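You operate a simulated robot arm through the tools that you are given. There is no shell and no other tool.

Carry out the task below with a simulated robot arm. There is one attempt and no reset: what you move stays moved.

JOB
Clean the sight glass, grease the flange's orange seal and lay the glass on it.
Fine: foam pad for the glass, dauber and tin for the seal; put both tools back; centre the glass. Set down upright: foam pad, dauber. A coat counts when it lies all over at full strength: go over it till it gets no stronger. What is to be rubbed or washed off counts as gone when no trace of it is left.

The check looks at the end state, three seconds after you hand in, the way a careful person would. Anything else that was tipped, shoved, dropped, spilled or broken makes it a failure. A push-on lid holds only when it is set on centred and level and pressed home; a screw cap is set on level and turned clockwise until tight.

ROBOT AND FRAMES
A 6-joint arm with a two-finger parallel gripper, fixed in place. Base frame: the origin is at the foot of the arm, x ahead of it, y to its left, z up; the work surface is at about z = 85. Units: cm, degrees, N and s.
With the tool pointing down near the work surface it reaches from about 36 to 82 cm from the base axis. Its first joint turns from -166.0 to 166.0 degrees. Payload 3.91 kg.
Tool frame: the origin (TCP) lies between the finger pads and is the grasp point; the fingertips stand 3 cm ahead of it; z points along the fingers, y is the line along which they close. Largest opening 11 cm; finger width 2, thickness 1; the body of the gripper, 4.8 by 11.2 cm, starts 5.5 cm behind the TCP.
Orientation is that of the tool frame in the base frame, as a unit quaternion [w, x, y, z]. With the fingers straight down and closing along the base's y, the tool's x points along the base's -x, its y along +y and its z along -z.

CONTROLS
- The arm moves only by the tool apply_moves. Its argument "commands" is a list of rows, each a list of 7 numbers: the shift along the base's x, y, z in mm, then the turn, a rotation vector about the base's x, y, z in degrees, then the opening, from 0 (shut) to 1 (fully open). In form: [[tx, ty, tz, wx, wy, wz, claw], ...]. A call has 1 to 20 rows; each row is the pose to reach, as a shift and turn from the pose commanded when the call began. Rows are played at 5 a second. More than 5 cm and 8.6 degrees between two rows, or a gripper value outside its range, and nothing of the call is played. Where a pose cannot be reached the arm comes as near as it can. A force on the tool above 40 N (or 10 N above the force at the start of the call, whichever is more), or a blocked arm, ends the call early, and 0.2 s more pass. Each finger travels about 4.5 cm/s and halts on what it meets, pressing with about 35 N; the grip force reading is that of the motor and also rises with nothing between the fingers. The clock runs only during rows and for 0.2 s after the last one: add rows that repeat a pose to give the fingers time. The reply holds the time, the measured pose of the TCP, the force on the tool along the base axes, the opening and the grip force, in the units named above and with some noise, with the torque about the TCP (base axes, N m) and any sound that the robot's microphone picked up, and new pictures: "views" is both (left out), scene, wrist or none.
- Cameras (640 x 400 px; columns grow to the right, rows downward): "scene" is fixed at [21.41, 49.18, 144.39]; the picture's right is [-0.73, 0.68, 0.00], its down [0.67, 0.72, -0.17] and it looks along [-0.12, -0.12, -0.99] (base axes); focal length 237 px, centre (320, 200). "wrist" rides on the gripper at [7.7, 0.7, -11.4] in the tool frame; the picture's right is [-0.09, 1.00, 0.00], its down [-0.80, -0.07, -0.59] and it looks along [-0.59, -0.05, 0.80] (tool axes); focal length 270 px, centre (320, 200). There is no depth. A picture from a camera that has moved, and an enlarged one, comes with that camera's place and axes in the base frame and with its lens. The place of the scene camera against the robot may be out by one fixed shift of up to 1.8 cm in any direction.
- raise_lower(by): slides the trunk up (or, below 0, down) by that many cm; the arm rides with it, the base frame stays. It gives what a move gives, with no picture.
- close_up(camera, box): a new picture of the part [left, top, right, bottom] of that camera's present view, enlarged. The clock stands still meanwhile.
- job_done(): hands the job in; it is judged then, once.

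Places have to be worked out from the pictures, the camera data and where the tool is seen. Open the gripper and draw the arm clear of the work before you hand the job in, unless the task says otherwise.

The tools are called by a JSON object that holds its "op" and its "data". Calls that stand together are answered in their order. apply_moves: Moves the arm, as the interface text tells. Its arguments: {"type":"object","properties":{"commands":{"type":"array","items":{"type":"array","items":{"type":"number"}}},"views":{"type":"string","enum":["both","scene","wrist","none"]}},"required":["commands"]} The other tools are called the same way: raise_lower (by) slides the trunk up or down; close_up (camera, box) takes an enlarged picture of a part of a camera's view; job_done () hands the job in.

At the start:

```text
time_s: 0.0
ee_pos: [12.22, 44.57, 119.71]
tcp_rot: [0.001, 0.0, 1.0, 0.0]
ft_force: [0.0, 0.3, -0.1]
ft_torque: [0.01, 0.05, 0.0]
width: 11.01
gripper_force: 0.1
trunk travel left (down, up): [-52.5, 8.5]
```

scene: 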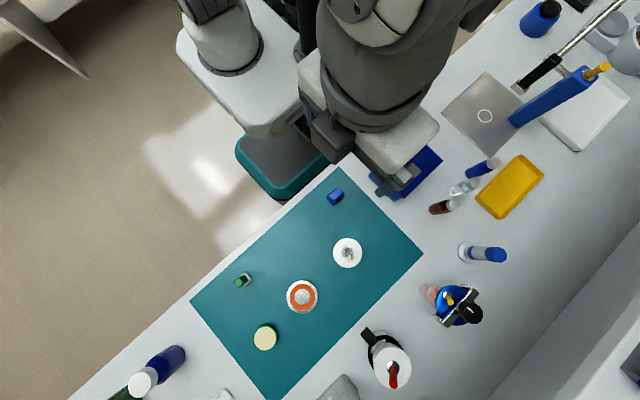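
wrist: 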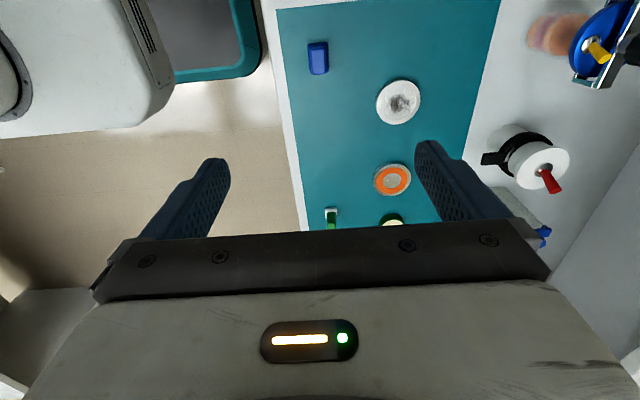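

The pictures show a teal mat with a blue item, a white disc with a grey smudge (probably the glass), an orange ring on a flange, a green/white item and a cream round item. I'll enlarge these before moving.

{"op": "close_up", "data": {"camera": "scene", "box": [300, 170, 400, 232]}}

{"op": "close_up", "data": {"camera": "scene", "box": [220, 230, 380, 360]}}

{"op": "close_up", "data": {"camera": "wrist", "box": [280, 20, 480, 240]}}

```text
6.40 times, centred on (350, 201) of scene
camera zoom: at [21.41, 49.18, 144.39], right [-0.73, 0.68, 0.0], down [0.67, 0.72, -0.17], along [-0.12, -0.12, -0.99], focal length 1518 px, centre (128, 194)
```

zoom: 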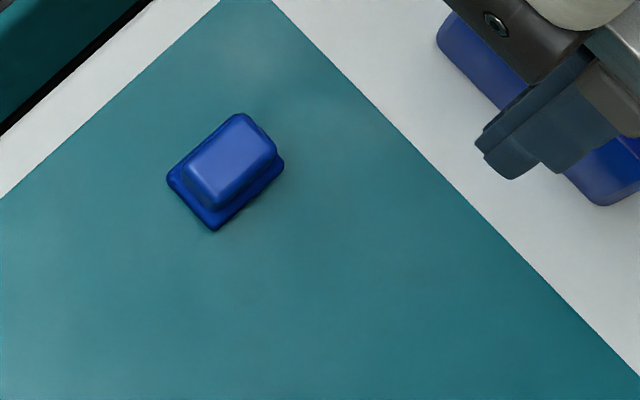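

```text
3.08 times, centred on (300, 295) of scene
camera zoom: at [21.41, 49.18, 144.39], right [-0.73, 0.68, 0.0], down [0.67, 0.72, -0.17], along [-0.12, -0.12, -0.99], focal length 730 px, centre (382, -92)
```

zoom: 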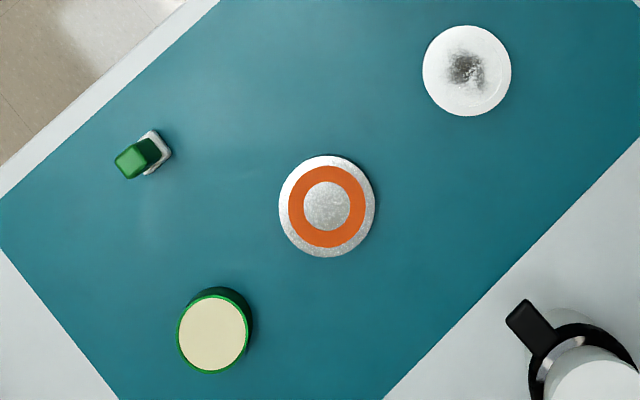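

```text
1.82 times, centred on (380, 130) of wrist
camera zoom: at [4.57, 45.37, 131.13], right [0.09, 1.0, 0.0], down [0.8, -0.07, 0.59], along [0.59, -0.05, -0.8], focal length 491 px, centre (211, 327)
```

zoom: 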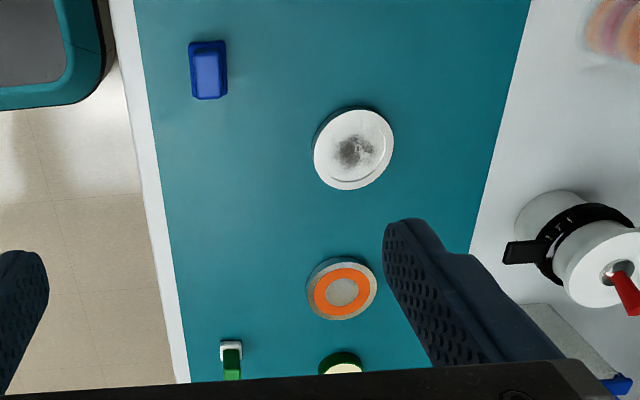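

By both cameras the pad is at about (11.5, 44.6), the glass (18.9, 57), the flange (33.5, 57), the dauber (40.7, 45) and the tin (45, 57.7). The scene camera seems shifted by roughly (0.7, 1.1). I'll go lower over the pad to look at it closely.

{"op": "apply_moves", "data": {"commands": [[-2, 0, -45, 0, 0, 0, 1], [-4, 0, -90, 0, 0, 0, 1], [-6, 0, -135, 0, 0, 0, 1], [-7, 0, -180, 0, 0, 0, 1], [-7, 0, -180, 0, 0, 0, 1]]}}

```text
time_s: 1.2
ee_pos: [11.56, 44.69, 101.48]
tcp_rot: [0.0, -0.001, 1.0, 0.0]
ft_force: [0.4, 0.2, 0.0]
ft_torque: [0.0, 0.01, 0.01]
width: 10.99
gripper_force: 0.1
trunk travel left (down, up): [-52.5, 8.5]
camera wrist: at [3.99, 45.54, 112.93], right [0.09, 1.0, 0.0], down [0.8, -0.07, 0.59], along [0.59, -0.05, -0.8], focal length 270 px, centre (320, 200)
```

scene: 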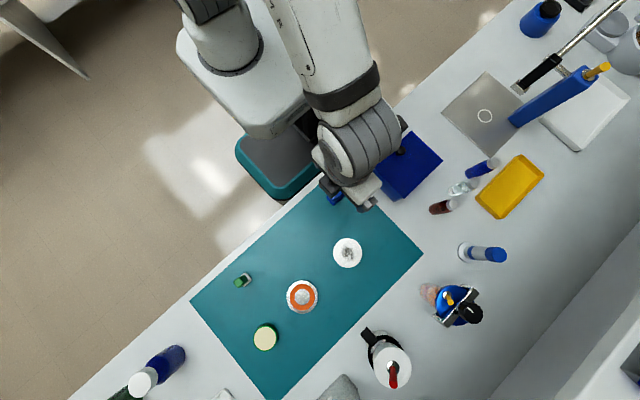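
wrist: 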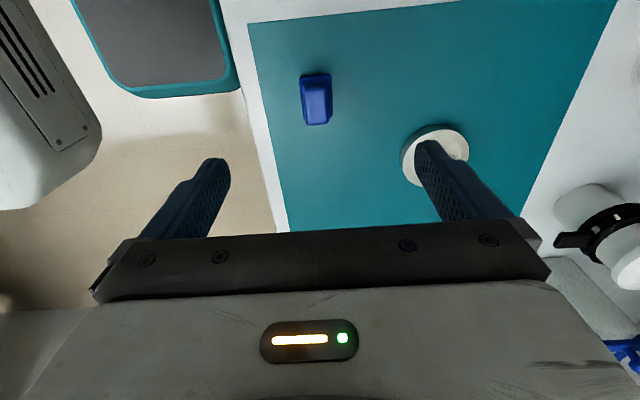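

{"op": "close_up", "data": {"camera": "wrist", "box": [270, 60, 366, 140]}}

{"op": "close_up", "data": {"camera": "scene", "box": [310, 220, 390, 280]}}

{"op": "close_up", "data": {"camera": "scene", "box": [220, 260, 290, 360]}}

```text
5.00 times, centred on (318, 100) of wrist
camera zoom: at [3.99, 45.54, 112.93], right [0.09, 1.0, 0.0], down [0.8, -0.07, 0.59], along [0.59, -0.05, -0.8], focal length 1351 px, centre (330, 700)
```

zoom: 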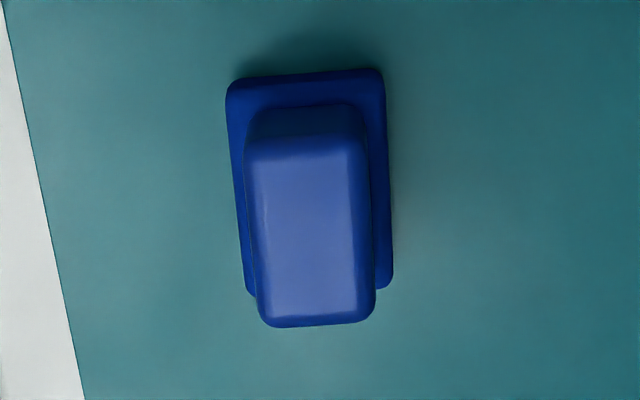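

```text
6.67 times, centred on (350, 250) of scene
camera zoom: at [21.41, 49.18, 144.39], right [-0.73, 0.68, 0.0], down [0.67, 0.72, -0.17], along [-0.12, -0.12, -0.99], focal length 1581 px, centre (120, -133)
```

zoom: 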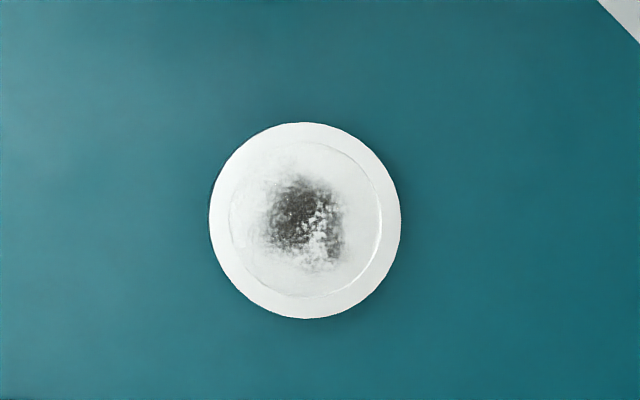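

```text
4.00 times, centred on (255, 310) of scene
camera zoom: at [21.41, 49.18, 144.39], right [-0.73, 0.68, 0.0], down [0.67, 0.72, -0.17], along [-0.12, -0.12, -0.99], focal length 948 px, centre (580, -240)
```

zoom: 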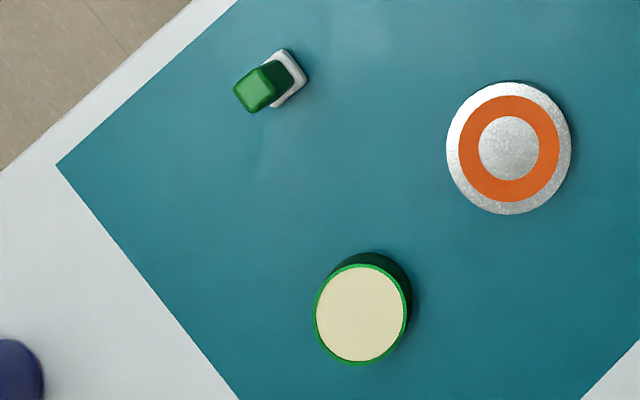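

The pad's base is about 4 x 3 cm centred at (11.5, 44.6), and its block handle is about 2.1 cm wide with its top near z=88.5. I'll descend so the fingertips straddle the handle just above the base, then close.

{"op": "apply_moves", "data": {"commands": [[0, 0, -40, 0, 0, 0, 0.6], [0, 0, -80, 0, 0, 0, 0.5], [0, 0, -100, 0, 0, 0, 0.4], [0, 0, -114, 0, 0, 0, 0.35], [0, 0, -114, 0, 0, 0, 0.35]]}}

```text
time_s: 2.4
ee_pos: [11.58, 44.81, 90.01]
tcp_rot: [0.0, 0.0, 1.0, 0.0]
ft_force: [0.3, 0.1, -1.1]
ft_torque: [0.02, -0.04, 0.0]
width: 3.85
gripper_force: 0.0
trunk travel left (down, up): [-52.5, 8.5]
camera wrist: at [3.97, 45.55, 101.56], right [0.09, 1.0, 0.0], down [0.8, -0.07, 0.59], along [0.59, -0.05, -0.8], focal length 270 px, centre (320, 200)
```

scene: 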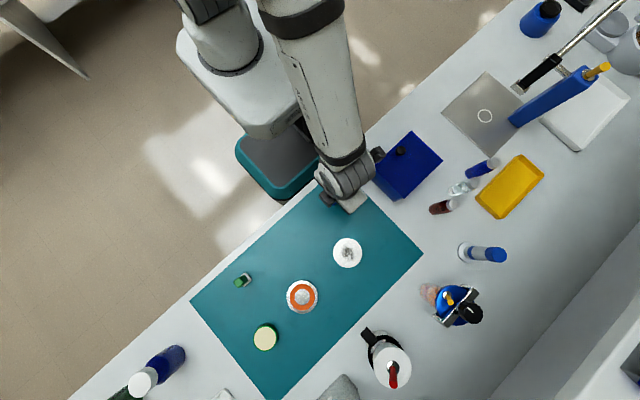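
wrist: 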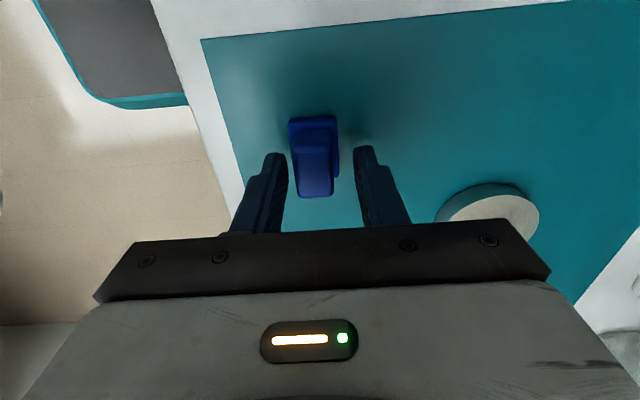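

{"op": "close_up", "data": {"camera": "wrist", "box": [240, 100, 400, 220]}}

{"op": "close_up", "data": {"camera": "wrist", "box": [410, 160, 570, 260]}}

```text
3.33 times, centred on (320, 160) of wrist
camera zoom: at [3.97, 45.55, 101.56], right [0.09, 1.0, 0.0], down [0.8, -0.07, 0.59], along [0.59, -0.05, -0.8], focal length 901 px, centre (320, 333)
```

zoom: 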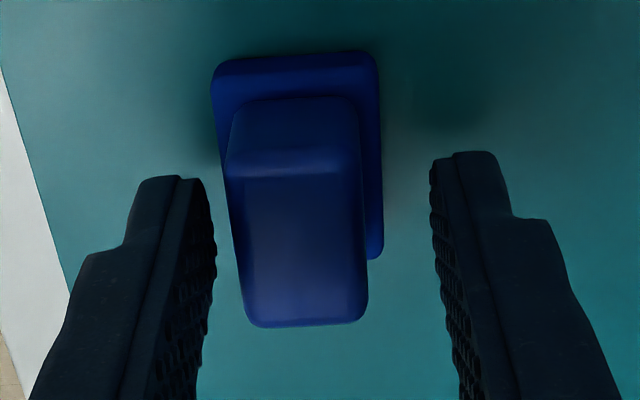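

```text
4.00 times, centred on (490, 210) of wrist
camera zoom: at [3.97, 45.55, 101.56], right [0.09, 1.0, 0.0], down [0.8, -0.07, 0.59], along [0.59, -0.05, -0.8], focal length 1081 px, centre (-360, 160)
```

zoom: 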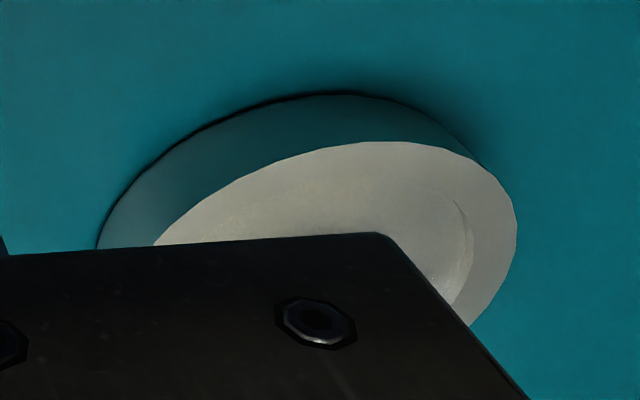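

The handle sits about 2.5 mm to the −y side of the finger midline and is turned about −2.5°. It spans roughly z 86.4–88.9, so I'll line up, drop 3 mm and close.

{"op": "apply_moves", "data": {"commands": [[0, -2.5, 0, 0, 0, -2.5, 0.35], [0, -2.5, -3, 0, 0, -2.5, 0.35], [0, -2.5, -3, 0, 0, -2.5, 0.25], [0, -2.5, -3, 0, 0, -2.5, 0.15], [0, -2.5, -3, 0, 0, -2.5, 0.1], [0, -2.5, -3, 0, 0, -2.5, 0.1], [0, -2.5, -3, 0, 0, -2.5, 0.1]], "views": "wrist"}}

```text
time_s: 4.0
ee_pos: [11.51, 44.36, 89.86]
tcp_rot: [0.0, 0.022, 1.0, 0.0]
ft_force: [0.8, 0.6, 0.9]
ft_torque: [0.04, -0.01, -0.04]
width: 2.05
gripper_force: 34.8
trunk travel left (down, up): [-52.5, 8.5]
camera wrist: at [3.94, 45.53, 101.42], right [0.13, 0.99, 0.0], down [0.8, -0.11, 0.59], along [0.59, -0.08, -0.8], focal length 270 px, centre (320, 200)
```

wrist: 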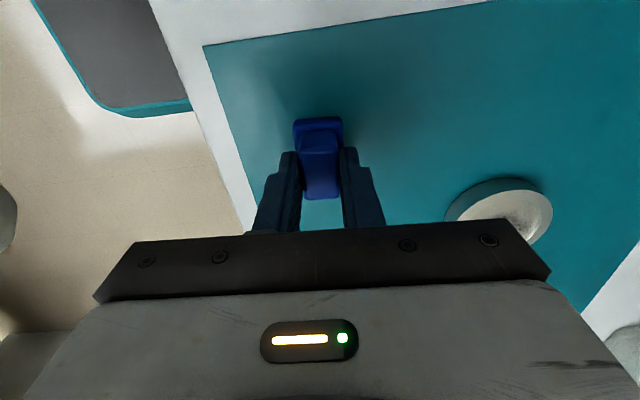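

The pad is gripped (2.05 cm). I'll lift it and hover above the glass to locate it precisely.

{"op": "apply_moves", "data": {"commands": [[0, 0, 30, 0, 0, 0, 0.1], [0, 0, 80, 0, 0, 0, 0.1], [0, 0, 120, 0, 0, 0, 0.1], [20, 40, 140, 0, 0, 0, 0.1], [45, 80, 150, 0, 0, 1, 0.1], [72, 122, 150, 0, 0, 2.5, 0.1], [72, 122, 150, 0, 0, 2.5, 0.1]]}}

```text
time_s: 5.6
ee_pos: [18.87, 56.61, 105.02]
tcp_rot: [0.0, 0.0, 1.0, 0.0]
ft_force: [-0.2, -0.3, -0.4]
ft_torque: [-0.03, -0.01, 0.0]
width: 2.07
gripper_force: 35.1
trunk travel left (down, up): [-52.5, 8.5]
camera wrist: at [11.17, 57.47, 116.51], right [0.09, 1.0, 0.0], down [0.8, -0.07, 0.59], along [0.59, -0.05, -0.8], focal length 270 px, centre (320, 200)
```

scene: 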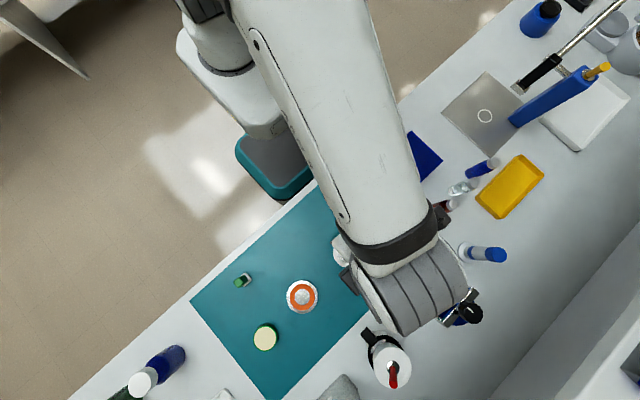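
wrist: 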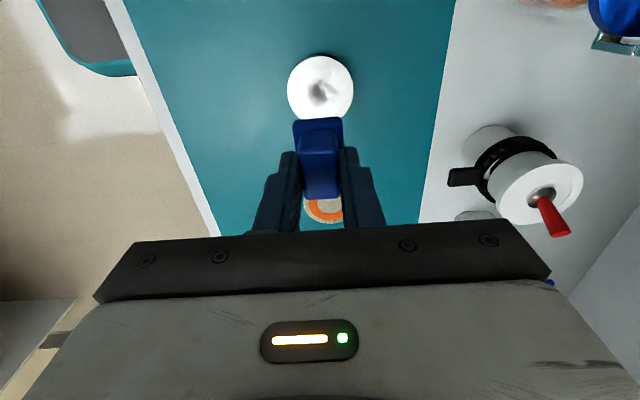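

{"op": "close_up", "data": {"camera": "wrist", "box": [270, 40, 370, 130]}}

```text
4.44 times, centred on (320, 85) of wrist
camera zoom: at [11.17, 57.47, 116.51], right [0.09, 1.0, 0.0], down [0.8, -0.07, 0.59], along [0.59, -0.05, -0.8], focal length 1201 px, centre (320, 711)
```

zoom: 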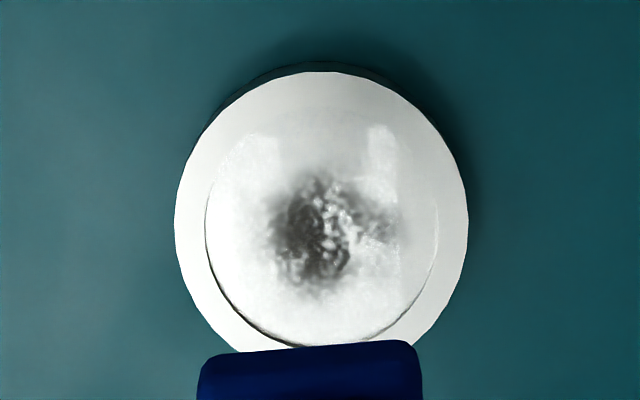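

The stand's centre is at about (18.7, 56.9), 7.0 cm across, and the glass is about 5.55 cm across. I'll lower over its centre to just above the expected contact height.

{"op": "apply_moves", "data": {"commands": [[0, 3.5, -40, 0, 0, 0, 0.1], [0, 3.5, -80, 0, 0, 0, 0.1], [0, 3.5, -110, 0, 0, 0, 0.1], [0, 3.5, -118, 0, 0, 0, 0.1], [0, 3.5, -118, 0, 0, 0, 0.1]], "views": "wrist"}}

```text
time_s: 6.8
ee_pos: [18.68, 56.85, 93.1]
tcp_rot: [0.0, 0.0, 1.0, 0.0]
ft_force: [0.2, -0.4, -0.2]
ft_torque: [-0.01, 0.02, -0.01]
width: 2.03
gripper_force: 35.2
trunk travel left (down, up): [-52.5, 8.5]
camera wrist: at [11.03, 57.57, 104.59], right [0.09, 1.0, 0.0], down [0.8, -0.07, 0.59], along [0.59, -0.05, -0.8], focal length 270 px, centre (320, 200)
```

wrist: 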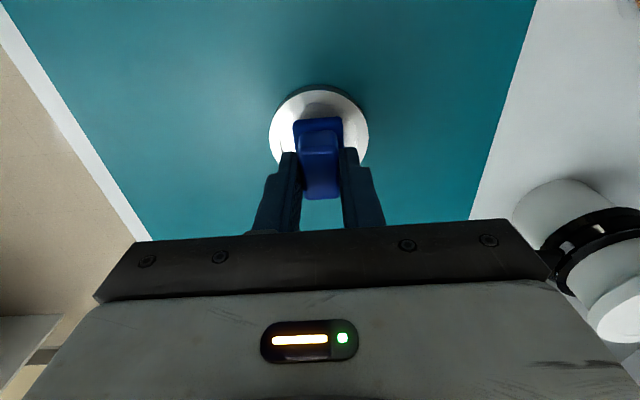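

Now lowering in 1.5 mm steps to feel for the glass.

{"op": "apply_moves", "data": {"commands": [[0, 0, -3, 0, 0, 0, 0.1], [0, 0, -5, 0, 0, 0, 0.1], [0, 0, -7, 0, 0, 0, 0.1], [0, 0, -7, 0, 0, 0, 0.1]], "views": "none"}}

{"op": "apply_moves", "data": {"commands": [[0, 0, -2, 0, 0, 0, 0.1], [0, 0, -2, 0, 0, 0, 0.1]], "views": "none"}}

{"op": "apply_moves", "data": {"commands": [[0, 0, -2, 0, 0, 0, 0.1], [0, 0, -2, 0, 0, 0, 0.1]], "views": "wrist"}}

```text
time_s: 7.8
ee_pos: [18.71, 56.98, 92.39]
tcp_rot: [0.0, 0.001, 1.0, 0.0]
ft_force: [-0.7, 0.2, -0.5]
ft_torque: [0.0, -0.01, 0.02]
width: 2.05
gripper_force: 34.9
trunk travel left (down, up): [-52.5, 8.5]
```

```text
time_s: 8.4
ee_pos: [18.74, 56.81, 92.22]
tcp_rot: [0.001, 0.0, 1.0, 0.0]
ft_force: [-0.7, 0.4, -0.1]
ft_torque: [-0.02, -0.03, 0.0]
width: 2.05
gripper_force: 34.8
trunk travel left (down, up): [-52.5, 8.5]
```

```text
time_s: 9.0
ee_pos: [18.77, 56.82, 92.09]
tcp_rot: [0.0, 0.0, 1.0, -0.001]
ft_force: [-0.9, -0.5, -0.2]
ft_torque: [-0.03, 0.01, 0.04]
width: 2.04
gripper_force: 35.2
trunk travel left (down, up): [-52.5, 8.5]
camera wrist: at [11.08, 57.66, 103.51], right [0.09, 1.0, 0.0], down [0.8, -0.07, 0.59], along [0.59, -0.05, -0.8], focal length 270 px, centre (320, 200)
```

wrist: 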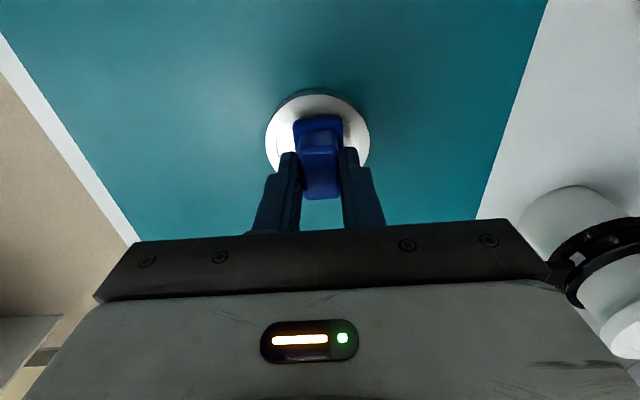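

No contact at TCP z≈92.1, so I'll keep stepping down.

{"op": "apply_moves", "data": {"commands": [[0, 0, -1, 0, 0, 0, 0.1], [0, 0, -2, 0, 0, 0, 0.1], [0, 0, -2, 0, 0, 0, 0.1]], "views": "none"}}

{"op": "apply_moves", "data": {"commands": [[0, 0, -1, 0, 0, 0, 0.1], [0, 0, -2, 0, 0, 0, 0.1], [0, 0, -2, 0, 0, 0, 0.1]], "views": "none"}}

{"op": "apply_moves", "data": {"commands": [[0, 0, -1, 0, 0, 0, 0.1], [0, 0, -2, 0, 0, 0, 0.1], [0, 0, -2, 0, 0, 0, 0.1]], "views": "wrist"}}

```text
time_s: 9.8
ee_pos: [18.72, 56.82, 91.85]
tcp_rot: [0.0, 0.0, 1.0, 0.0]
ft_force: [0.5, 0.5, 0.5]
ft_torque: [0.03, 0.02, 0.0]
width: 2.06
gripper_force: 35.0
trunk travel left (down, up): [-52.5, 8.5]
```

```text
time_s: 10.6
ee_pos: [18.77, 56.82, 91.52]
tcp_rot: [0.0, 0.0, 1.0, 0.0]
ft_force: [0.1, -0.9, -1.1]
ft_torque: [0.0, 0.0, 0.0]
width: 2.05
gripper_force: 34.8
trunk travel left (down, up): [-52.5, 8.5]
```

```text
time_s: 11.4
ee_pos: [18.7, 56.91, 91.49]
tcp_rot: [0.001, 0.0, 1.0, 0.001]
ft_force: [-0.8, -0.7, 5.0]
ft_torque: [-0.01, 0.0, -0.02]
width: 2.05
gripper_force: 35.0
trunk travel left (down, up): [-52.5, 8.5]
camera wrist: at [11.06, 57.63, 103.02], right [0.09, 1.0, 0.0], down [0.8, -0.07, 0.59], along [0.59, -0.05, -0.8], focal length 270 px, centre (320, 200)
```

wrist: 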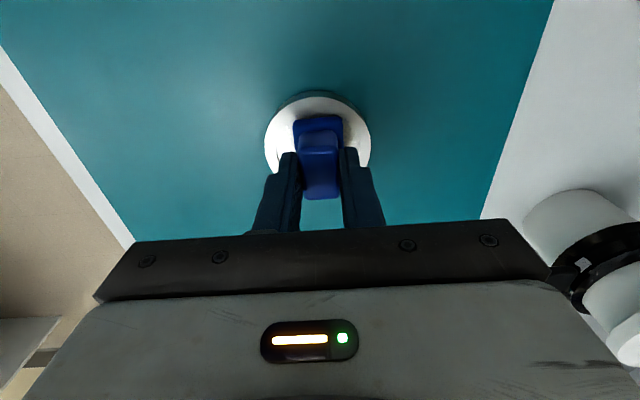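

Contact: about 5 N at commanded z≈91.5. I'll try a gentle small stroke first and check whether the glass or stand moves.

{"op": "apply_moves", "data": {"commands": [[5, 0, 0, 0, 0, 0, 0.1], [10, 0, 0, 0, 0, 0, 0.1], [5, 0, 0, 0, 0, 0, 0.1], [0, 0, 0, 0, 0, 0, 0.1], [-5, 0, 0, 0, 0, 0, 0.1], [-10, 0, 0, 0, 0, 0, 0.1], [-10, 0, 0, 0, 0, 0, 0.1]], "views": "wrist"}}

{"op": "close_up", "data": {"camera": "wrist", "box": [250, 80, 390, 180]}}

```text
time_s: 13.0
ee_pos: [17.77, 56.98, 91.49]
tcp_rot: [0.0, 0.001, 1.0, 0.001]
ft_force: [7.8, 0.3, 11.6]
ft_torque: [-0.03, -0.2, 0.02]
width: 2.07
gripper_force: 35.0
trunk travel left (down, up): [-52.5, 8.5]
camera wrist: at [10.17, 57.62, 103.0], right [0.09, 1.0, 0.0], down [0.8, -0.07, 0.59], along [0.59, -0.05, -0.8], focal length 270 px, centre (320, 200)
```

wrist: 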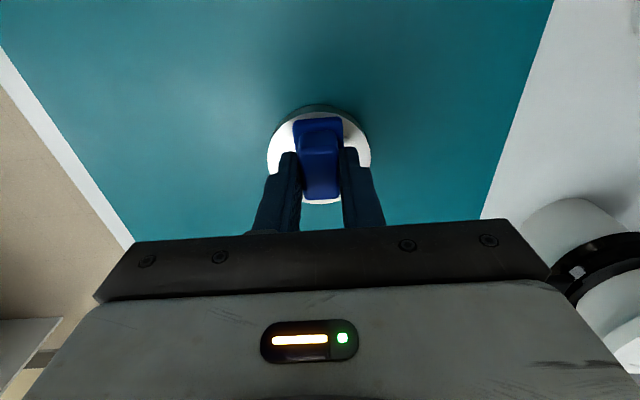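

```text
4.00 times, centred on (320, 130) of wrist
camera zoom: at [10.17, 57.62, 103.0], right [0.09, 1.0, 0.0], down [0.8, -0.07, 0.59], along [0.59, -0.05, -0.8], focal length 1081 px, centre (320, 480)
```

zoom: 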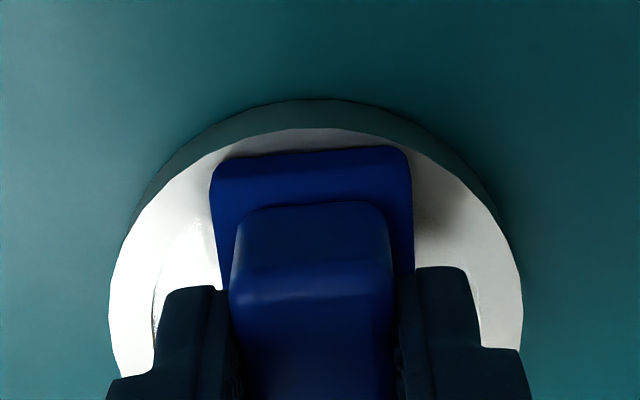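

Stand and glass held still (Fz≈11.6 N, friction ≈7.8 N). I'll ease the pressure slightly and sweep the pad across the glass in lanes.

{"op": "apply_moves", "data": {"commands": [[0, 0, 0.5, 0, 0, 0, 0.1], [0, -6, 0.5, 0, 0, 0, 0.1], [7, -6, 0.5, 0, 0, 0, 0.1], [14, -6, 0.5, 0, 0, 0, 0.1], [20, -6, 0.5, 0, 0, 0, 0.1], [18, -12, 0.5, 0, 0, 0, 0.1], [10, -12, 0.5, 0, 0, 0, 0.1], [2, -12, 0.5, 0, 0, 0, 0.1], [2, -4, 0.5, 0, 0, 0, 0.1], [2, 4, 0.5, 0, 0, 0, 0.1], [2, 12, 0.5, 0, 0, 0, 0.1], [10, 12, 0.5, 0, 0, 0, 0.1], [18, 12, 0.5, 0, 0, 0, 0.1], [20, 6, 0.5, 0, 0, 0, 0.1], [12, 6, 0.5, 0, 0, 0, 0.1], [4, 6, 0.5, 0, 0, 0, 0.1], [4, 0, 0.5, 0, 0, 0, 0.1], [12, 0, 0.5, 0, 0, 0, 0.1], [20, 0, 0.5, 0, 0, 0, 0.1], [10, 0, 0.5, 0, 0, 0, 0.1]], "views": "wrist"}}

```text
time_s: 17.2
ee_pos: [18.65, 56.9, 91.5]
tcp_rot: [0.0, 0.0, 1.0, 0.0]
ft_force: [-0.1, -0.4, -0.3]
ft_torque: [0.0, 0.03, 0.02]
width: 2.06
gripper_force: 35.3
trunk travel left (down, up): [-52.5, 8.5]
camera wrist: at [11.02, 57.67, 103.06], right [0.09, 1.0, 0.0], down [0.8, -0.07, 0.59], along [0.59, -0.05, -0.8], focal length 270 px, centre (320, 200)
```

wrist: 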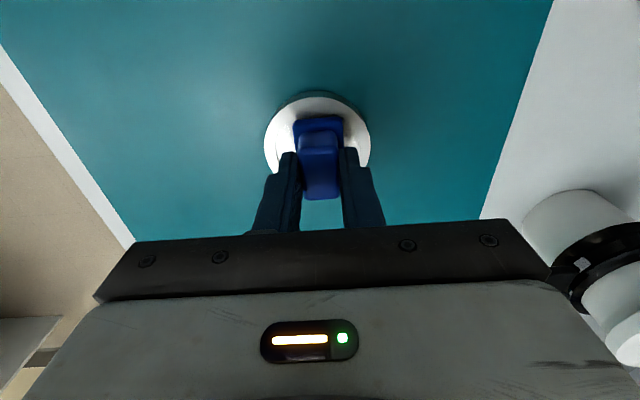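

At +0.5 mm the pad lost contact, so that sweep was too light. I'll repeat it at the earlier depth.

{"op": "apply_moves", "data": {"commands": [[0, 0, -0.5, 0, 0, 0, 0.1], [8, 0, -0.5, 0, 0, 0, 0.1], [10, -6, -0.5, 0, 0, 0, 0.1], [0, -6, -0.5, 0, 0, 0, 0.1], [-9, -6, -0.5, 0, 0, 0, 0.1], [-8, -12, -0.5, 0, 0, 0, 0.1], [0, -12, -0.5, 0, 0, 0, 0.1], [8, -12, -0.5, 0, 0, 0, 0.1], [8, -4, -0.5, 0, 0, 0, 0.1], [8, 4, -0.5, 0, 0, 0, 0.1], [8, 12, -0.5, 0, 0, 0, 0.1], [0, 12, -0.5, 0, 0, 0, 0.1], [-8, 12, -0.5, 0, 0, 0, 0.1], [-9, 6, -0.5, 0, 0, 0, 0.1], [0, 6, -0.5, 0, 0, 0, 0.1], [9, 6, -0.5, 0, 0, 0, 0.1], [9, 0, -0.5, 0, 0, 0, 0.1], [0, 0, -0.5, 0, 0, 0, 0.1], [-9, 0, -0.5, 0, 0, 0, 0.1], [0, 0, -0.5, 0, 0, 0, 0.1]], "views": "none"}}

{"op": "apply_moves", "data": {"commands": [[0, 0, 30, 0, 0, 0, 0.1], [-10, 0, 70, 0, 0, 0, 0.1], [-10, 0, 100, 0, 0, 0, 0.1], [-10, 0, 100, 0, 0, 0, 0.1]], "views": "wrist"}}

{"op": "close_up", "data": {"camera": "wrist", "box": [270, 40, 370, 130]}}

```text
time_s: 21.4
ee_pos: [18.81, 56.73, 91.4]
tcp_rot: [0.0, 0.001, 1.0, 0.0]
ft_force: [-3.0, 0.3, 8.4]
ft_torque: [0.02, 0.13, -0.02]
width: 2.03
gripper_force: 34.9
trunk travel left (down, up): [-52.5, 8.5]
```

```text
time_s: 22.4
ee_pos: [17.76, 56.93, 101.4]
tcp_rot: [0.0, 0.0, 1.0, 0.001]
ft_force: [0.8, -0.1, -0.5]
ft_torque: [-0.01, 0.0, -0.01]
width: 2.04
gripper_force: 34.8
trunk travel left (down, up): [-52.5, 8.5]
camera wrist: at [10.09, 57.7, 112.94], right [0.09, 1.0, 0.0], down [0.8, -0.07, 0.59], along [0.59, -0.05, -0.8], focal length 270 px, centre (320, 200)
```

wrist: 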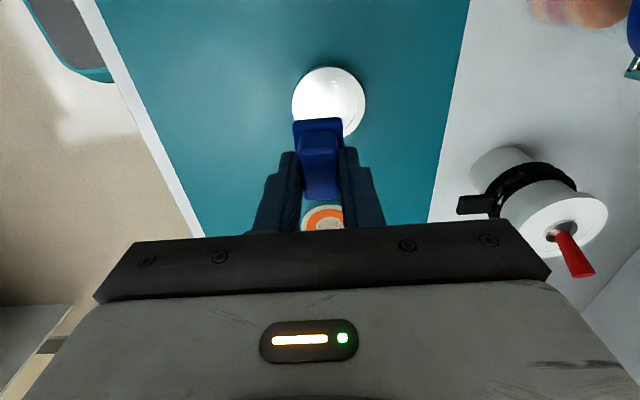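

```text
4.44 times, centred on (320, 85) of wrist
camera zoom: at [10.09, 57.7, 112.94], right [0.09, 1.0, 0.0], down [0.8, -0.07, 0.59], along [0.59, -0.05, -0.8], focal length 1201 px, centre (320, 711)
```

zoom: 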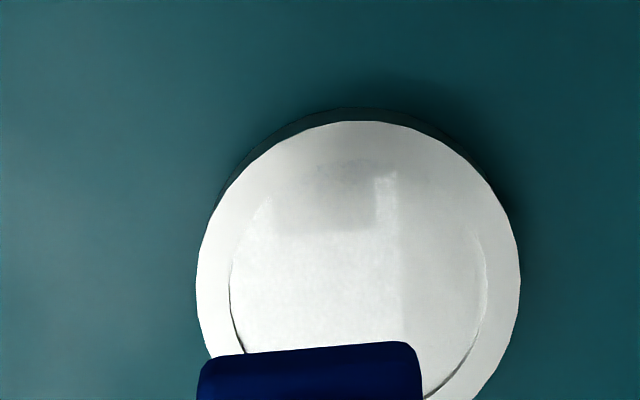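

The smudge looks mostly gone, but reflections hide detail and I want to check whether the stand moved. I'll draw the arm aside for an unobstructed scene view.

{"op": "apply_moves", "data": {"commands": [[-10, -40, 20, 0, 0, 0, 0.1], [-30, -80, 30, 0, 0, 0, 0.1], [-60, -120, 40, 0, 0, 0, 0.1], [-60, -120, 40, 0, 0, 0, 0.1]]}}

{"op": "close_up", "data": {"camera": "scene", "box": [310, 220, 390, 280]}}

```text
refused: row 3 steps farther than a row can; nothing moved
```

```text
6.67 times, centred on (350, 250) of scene
camera zoom: at [21.41, 49.18, 144.39], right [-0.73, 0.68, 0.0], down [0.67, 0.72, -0.17], along [-0.12, -0.12, -0.99], focal length 1581 px, centre (120, -133)
```

zoom: 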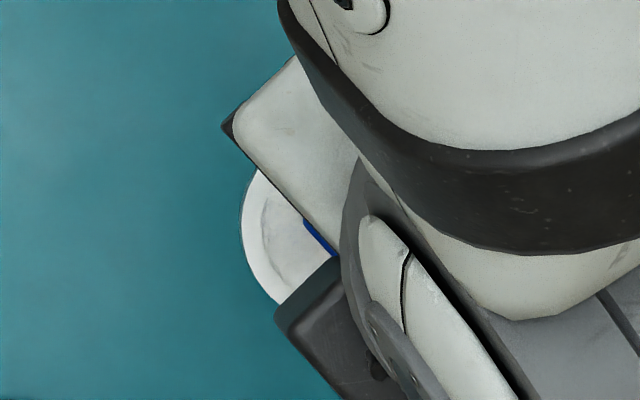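

The stand's left edge has shifted in the scene view, so it may have slid. I'll move the arm aside in smaller steps to see.

{"op": "apply_moves", "data": {"commands": [[-10, -40, 20, 0, 0, 0, 0.1], [-30, -80, 30, 0, 0, 0, 0.1], [-45, -120, 40, 0, 0, 0, 0.1], [-50, -130, 40, 0, 0, 0, 0.1], [-50, -130, 40, 0, 0, 0, 0.1]]}}

{"op": "close_up", "data": {"camera": "scene", "box": [310, 220, 390, 280]}}

```text
time_s: 23.6
ee_pos: [12.74, 43.74, 105.52]
tcp_rot: [0.0, 0.001, 1.0, 0.0]
ft_force: [-0.4, -0.3, -1.1]
ft_torque: [-0.02, 0.0, 0.01]
width: 2.04
gripper_force: 35.2
trunk travel left (down, up): [-52.5, 8.5]
camera wrist: at [5.14, 44.58, 117.1], right [0.09, 1.0, 0.0], down [0.8, -0.07, 0.59], along [0.59, -0.05, -0.8], focal length 270 px, centre (320, 200)
```

scene: 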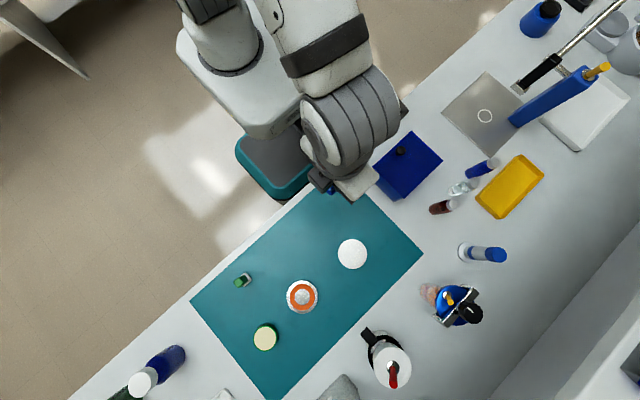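
wrist: 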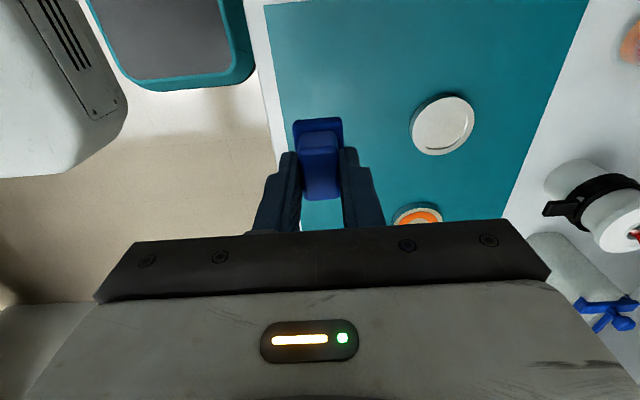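

```text
6.67 times, centred on (350, 250) of scene
camera zoom: at [21.41, 49.18, 144.39], right [-0.73, 0.68, 0.0], down [0.67, 0.72, -0.17], along [-0.12, -0.12, -0.99], focal length 1581 px, centre (120, -133)
```

zoom: 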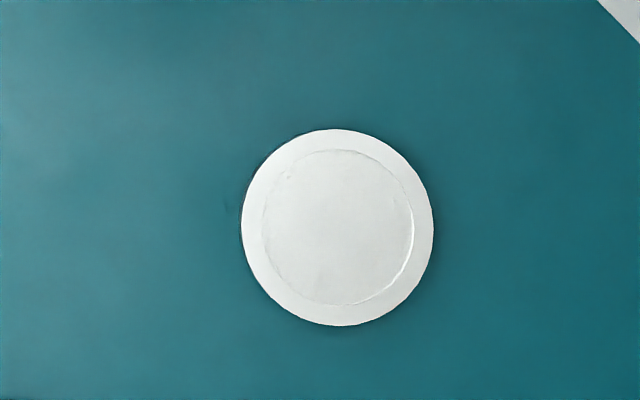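

The glass is nearly clean, and the stand slid by about (−0.7, +1.0) cm, so I'll have to put it back. First I'll check for remaining traces.

{"op": "close_up", "data": {"camera": "scene", "box": [338, 239, 366, 269]}}

{"op": "close_up", "data": {"camera": "wrist", "box": [400, 85, 490, 165]}}

```text
13.33 times, centred on (352, 254) of scene
camera zoom: at [21.41, 49.18, 144.39], right [-0.73, 0.68, 0.0], down [0.67, 0.72, -0.17], along [-0.12, -0.12, -0.99], focal length 3162 px, centre (-107, -520)
```

zoom: 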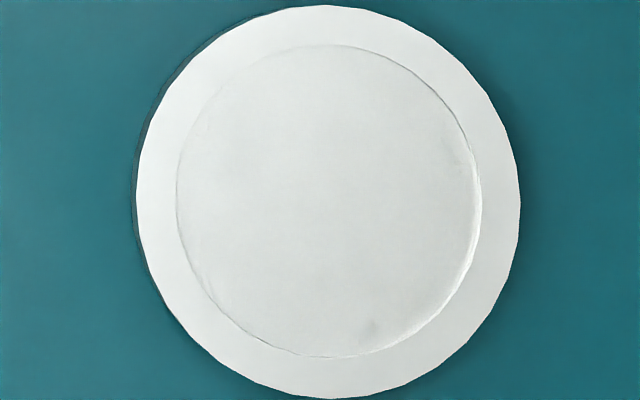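

```text
5.00 times, centred on (445, 125) of wrist
camera zoom: at [5.14, 44.58, 117.1], right [0.09, 1.0, 0.0], down [0.8, -0.07, 0.59], along [0.59, -0.05, -0.8], focal length 1351 px, centre (-305, 575)
```

zoom: 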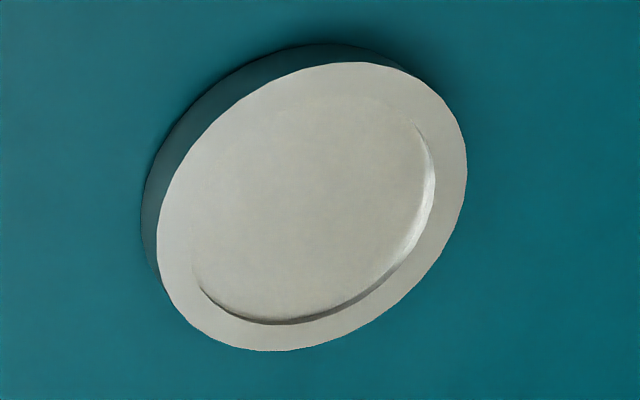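

A faint trace remains near the glass's +y rim, at about (19.0, 60.1). I'll place the pad over it and drag toward −y/+x, so the friction also carries the stand back toward its original spot.

{"op": "apply_moves", "data": {"commands": [[15, 40, 0, 0, 0, 0, 0.1], [32, 80, 0, 0, 0, 0, 0.1], [48, 120, 0, 0, 0, 0, 0.1], [61, 153, -20, 0, 0, 0, 0.1], [61, 153, -60, 0, 0, 0, 0.1], [61, 153, -100, 0, 0, 0, 0.1], [61, 153, -130, 0, 0, 0, 0.1], [61, 153, -137, 0, 0, 0, 0.1], [61, 153, -139, 0, 0, 0, 0.1], [61, 153, -140, 0, 0, 0, 0.1]], "views": "wrist"}}

{"op": "close_up", "data": {"camera": "wrist", "box": [250, 80, 390, 180]}}

```text
time_s: 25.8
ee_pos: [18.76, 59.14, 91.48]
tcp_rot: [0.0, -0.001, 1.0, 0.0]
ft_force: [-1.6, -1.4, 2.6]
ft_torque: [-0.04, 0.0, 0.01]
width: 2.02
gripper_force: 34.9
trunk travel left (down, up): [-52.5, 8.5]
camera wrist: at [11.11, 59.91, 102.96], right [0.09, 1.0, 0.0], down [0.8, -0.07, 0.59], along [0.59, -0.05, -0.8], focal length 270 px, centre (320, 200)
```

wrist: 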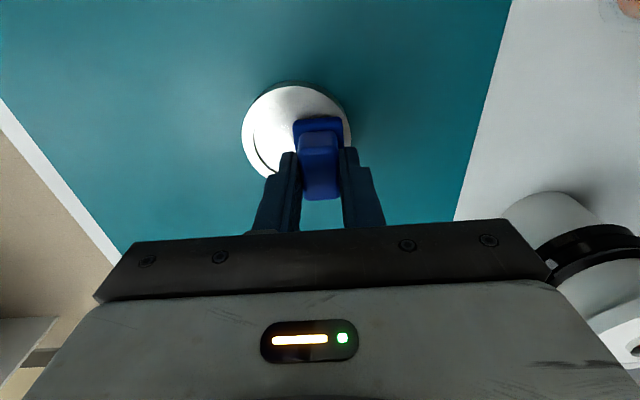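

```text
4.00 times, centred on (320, 130) of wrist
camera zoom: at [11.11, 59.91, 102.96], right [0.09, 1.0, 0.0], down [0.8, -0.07, 0.59], along [0.59, -0.05, -0.8], focal length 1081 px, centre (320, 480)
```

zoom: 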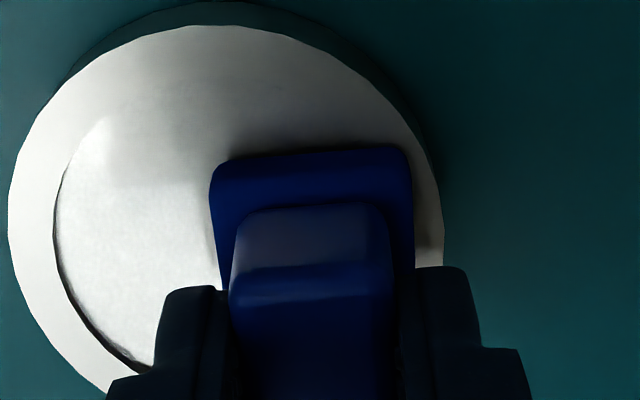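

Contact at about 2.6 N with the pad covering the +y side. Now I'll scrub lightly and drag toward −y/+x.

{"op": "apply_moves", "data": {"commands": [[3, 0, -0.2, 0, 0, 0, 0.1], [-3, 0, -0.2, 0, 0, 0, 0.1], [3, 0, -0.2, 0, 0, 0, 0.1], [-3, 0, -0.2, 0, 0, 0, 0.1], [0, -4, -0.2, 0, 0, 0, 0.1], [2, -8, -0.2, 0, 0, 0, 0.1], [4, -12, -0.2, 0, 0, 0, 0.1], [6, -16, -0.2, 0, 0, 0, 0.1], [8, -20, -0.2, 0, 0, 0, 0.1], [8, -20, 10, 0, 0, 0, 0.1], [0, -20, 40, 0, 0, 0, 0.1], [0, -20, 80, 0, 0, 0, 0.1], [-20, -60, 100, 0, 0, 0, 0.1], [-30, -100, 120, 0, 0, 0, 0.1], [-50, -145, 130, 0, 0, 0, 0.1], [-60, -153, 140, 0, 0, 0, 0.1], [-60, -153, 140, 0, 0, 0, 0.1]], "views": "scene"}}

{"op": "close_up", "data": {"camera": "scene", "box": [310, 220, 390, 280]}}

{"op": "close_up", "data": {"camera": "scene", "box": [338, 239, 366, 269]}}

```text
refused: row 15 steps farther than a row can; nothing moved
```

```text
6.67 times, centred on (350, 250) of scene
camera zoom: at [21.41, 49.18, 144.39], right [-0.73, 0.68, 0.0], down [0.67, 0.72, -0.17], along [-0.12, -0.12, -0.99], focal length 1581 px, centre (120, -133)
```

zoom: 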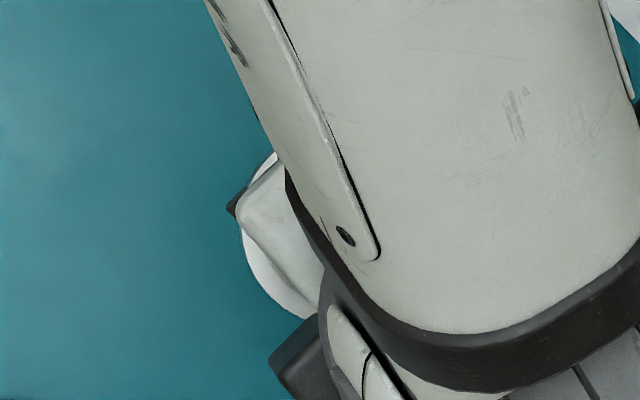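

```text
13.33 times, centred on (352, 254) of scene
camera zoom: at [21.41, 49.18, 144.39], right [-0.73, 0.68, 0.0], down [0.67, 0.72, -0.17], along [-0.12, -0.12, -0.99], focal length 3162 px, centre (-107, -520)
```

zoom: 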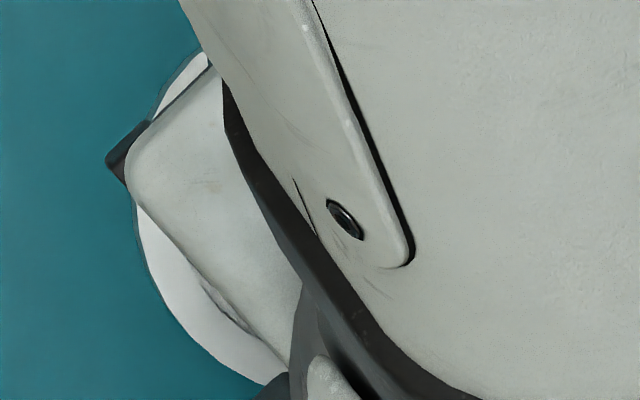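

The call was refused because one row was too long; I'll repeat it with smaller steps on the retreat.

{"op": "apply_moves", "data": {"commands": [[3, 0, -0.2, 0, 0, 0, 0.1], [-3, 0, -0.2, 0, 0, 0, 0.1], [3, 0, -0.2, 0, 0, 0, 0.1], [-3, 0, -0.2, 0, 0, 0, 0.1], [0, -4, -0.2, 0, 0, 0, 0.1], [2, -8, -0.2, 0, 0, 0, 0.1], [4, -12, -0.2, 0, 0, 0, 0.1], [6, -16, -0.2, 0, 0, 0, 0.1], [8, -20, -0.2, 0, 0, 0, 0.1], [8, -20, 10, 0, 0, 0, 0.1], [0, -20, 40, 0, 0, 0, 0.1], [0, -20, 80, 0, 0, 0, 0.1], [-15, -55, 100, 0, 0, 0, 0.1], [-25, -90, 120, 0, 0, 0, 0.1], [-40, -125, 130, 0, 0, 0, 0.1], [-60, -153, 140, 0, 0, 0, 0.1], [-60, -153, 140, 0, 0, 0, 0.1]], "views": "scene"}}

{"op": "close_up", "data": {"camera": "scene", "box": [310, 220, 390, 280]}}

{"op": "close_up", "data": {"camera": "scene", "box": [338, 239, 366, 269]}}

```text
time_s: 29.4
ee_pos: [12.89, 43.85, 105.66]
tcp_rot: [0.0, 0.001, 1.0, -0.001]
ft_force: [0.1, -0.6, -0.5]
ft_torque: [-0.01, 0.03, 0.01]
width: 2.04
gripper_force: 34.8
trunk travel left (down, up): [-52.5, 8.5]
```

scene: 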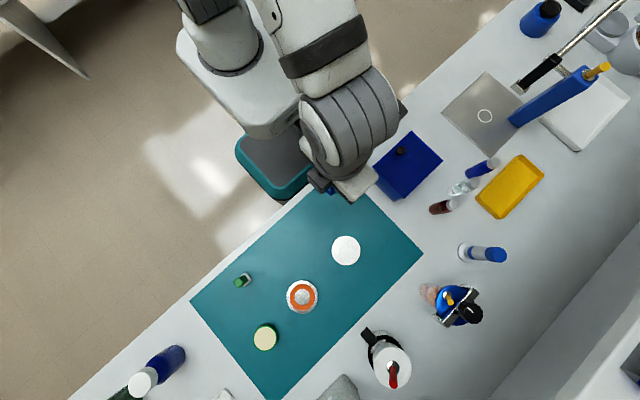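

```text
6.67 times, centred on (350, 250) of scene
camera zoom: at [21.41, 49.18, 144.39], right [-0.73, 0.68, 0.0], down [0.67, 0.72, -0.17], along [-0.12, -0.12, -0.99], focal length 1581 px, centre (120, -133)
```

zoom: 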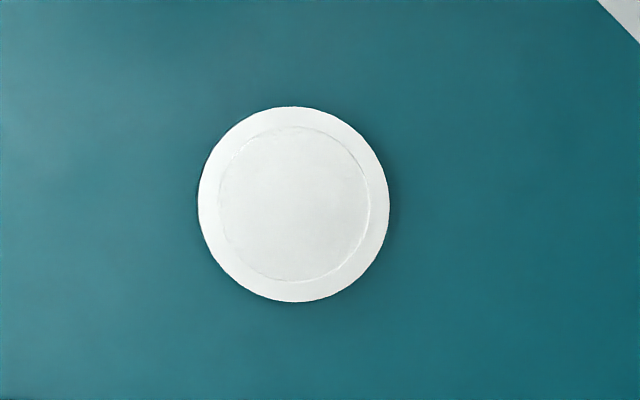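

```text
13.33 times, centred on (352, 254) of scene
camera zoom: at [21.41, 49.18, 144.39], right [-0.73, 0.68, 0.0], down [0.67, 0.72, -0.17], along [-0.12, -0.12, -0.99], focal length 3162 px, centre (-107, -520)
```

zoom: 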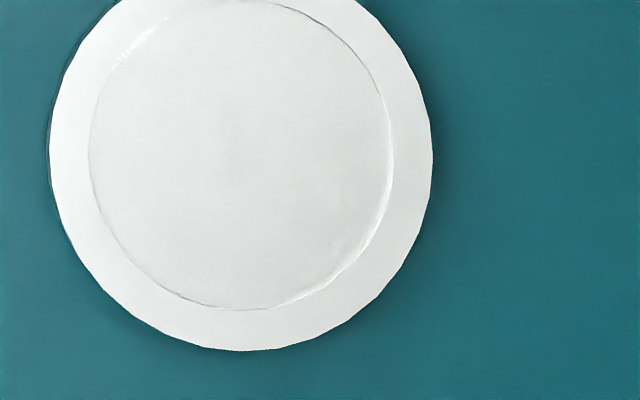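

The stand overshot slightly and now needs about +0.7 cm in y. I'll zoom on the glass for any leftover trace.

{"op": "close_up", "data": {"camera": "scene", "box": [331, 234, 362, 266]}}

{"op": "close_up", "data": {"camera": "wrist", "box": [380, 85, 480, 165]}}

```text
12.50 times, centred on (346, 250) of scene
camera zoom: at [21.41, 49.18, 144.39], right [-0.73, 0.68, 0.0], down [0.67, 0.72, -0.17], along [-0.12, -0.12, -0.99], focal length 2964 px, centre (-11, -425)
```

zoom: 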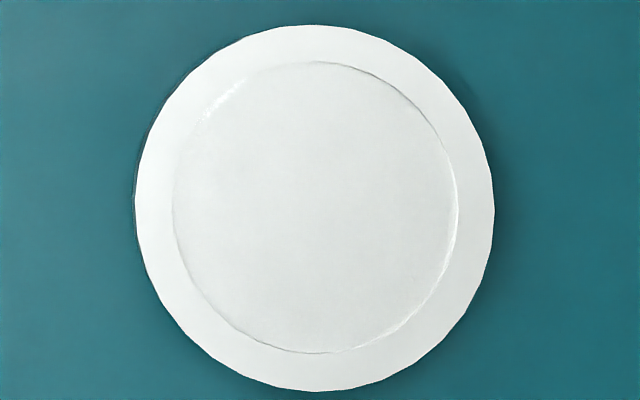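

```text
5.00 times, centred on (430, 125) of wrist
camera zoom: at [5.25, 44.55, 117.09], right [0.09, 1.0, 0.0], down [0.8, -0.07, 0.59], along [0.59, -0.05, -0.8], focal length 1351 px, centre (-230, 575)
```

zoom: 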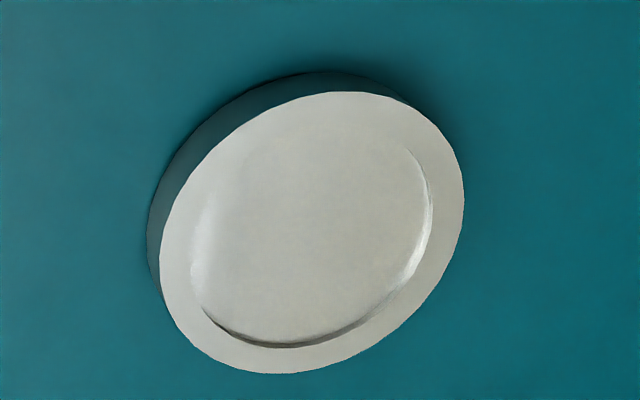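

The glass looks clean. I'll do one more light pass from the −y side, dragging +y, which covers that rim and returns the stand most of the way.

{"op": "apply_moves", "data": {"commands": [[20, 40, 0, 0, 0, 0, 0.1], [40, 80, 0, 0, 0, 0, 0.1], [58, 110, -20, 0, 0, 0, 0.1], [58, 110, -60, 0, 0, 0, 0.1], [58, 110, -100, 0, 0, 0, 0.1], [58, 110, -130, 0, 0, 0, 0.1], [58, 110, -138, 0, 0, 0, 0.1], [58, 110, -140, 0, 0, 0, 0.1], [62, 110, -140.2, 0, 0, 0, 0.1], [54, 110, -140.2, 0, 0, 0, 0.1], [62, 110, -140.2, 0, 0, 0, 0.1], [54, 110, -140.2, 0, 0, 0, 0.1], [58, 113, -140.2, 0, 0, 0, 0.1], [58, 116, -140.2, 0, 0, 0, 0.1], [58, 119, -140.2, 0, 0, 0, 0.1], [58, 119, -130, 0, 0, 0, 0.1], [58, 119, -90, 0, 0, 0, 0.1], [40, 80, -70, 0, 0, 0, 0.1], [20, 40, -40, 0, 0, 0, 0.1], [0, 0, -20, 0, 0, 0, 0.1]], "views": "scene"}}

{"op": "close_up", "data": {"camera": "scene", "box": [310, 220, 390, 280]}}

{"op": "close_up", "data": {"camera": "scene", "box": [333, 234, 364, 270]}}

```text
refused: row 19 steps farther than a row can; nothing moved
```

```text
6.67 times, centred on (350, 250) of scene
camera zoom: at [21.41, 49.18, 144.39], right [-0.73, 0.68, 0.0], down [0.67, 0.72, -0.17], along [-0.12, -0.12, -0.99], focal length 1581 px, centre (120, -133)
```

zoom: 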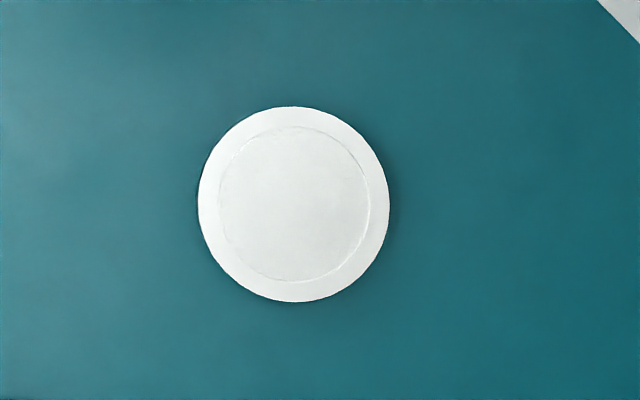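

```text
11.11 times, centred on (348, 252) of scene
camera zoom: at [21.41, 49.18, 144.39], right [-0.73, 0.68, 0.0], down [0.67, 0.72, -0.17], along [-0.12, -0.12, -0.99], focal length 2635 px, centre (3, -378)
```

zoom: 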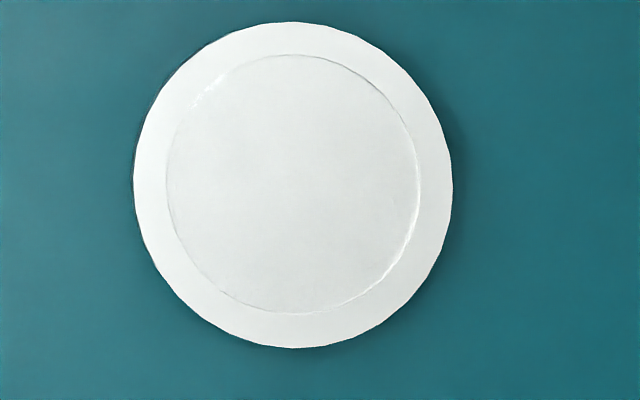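

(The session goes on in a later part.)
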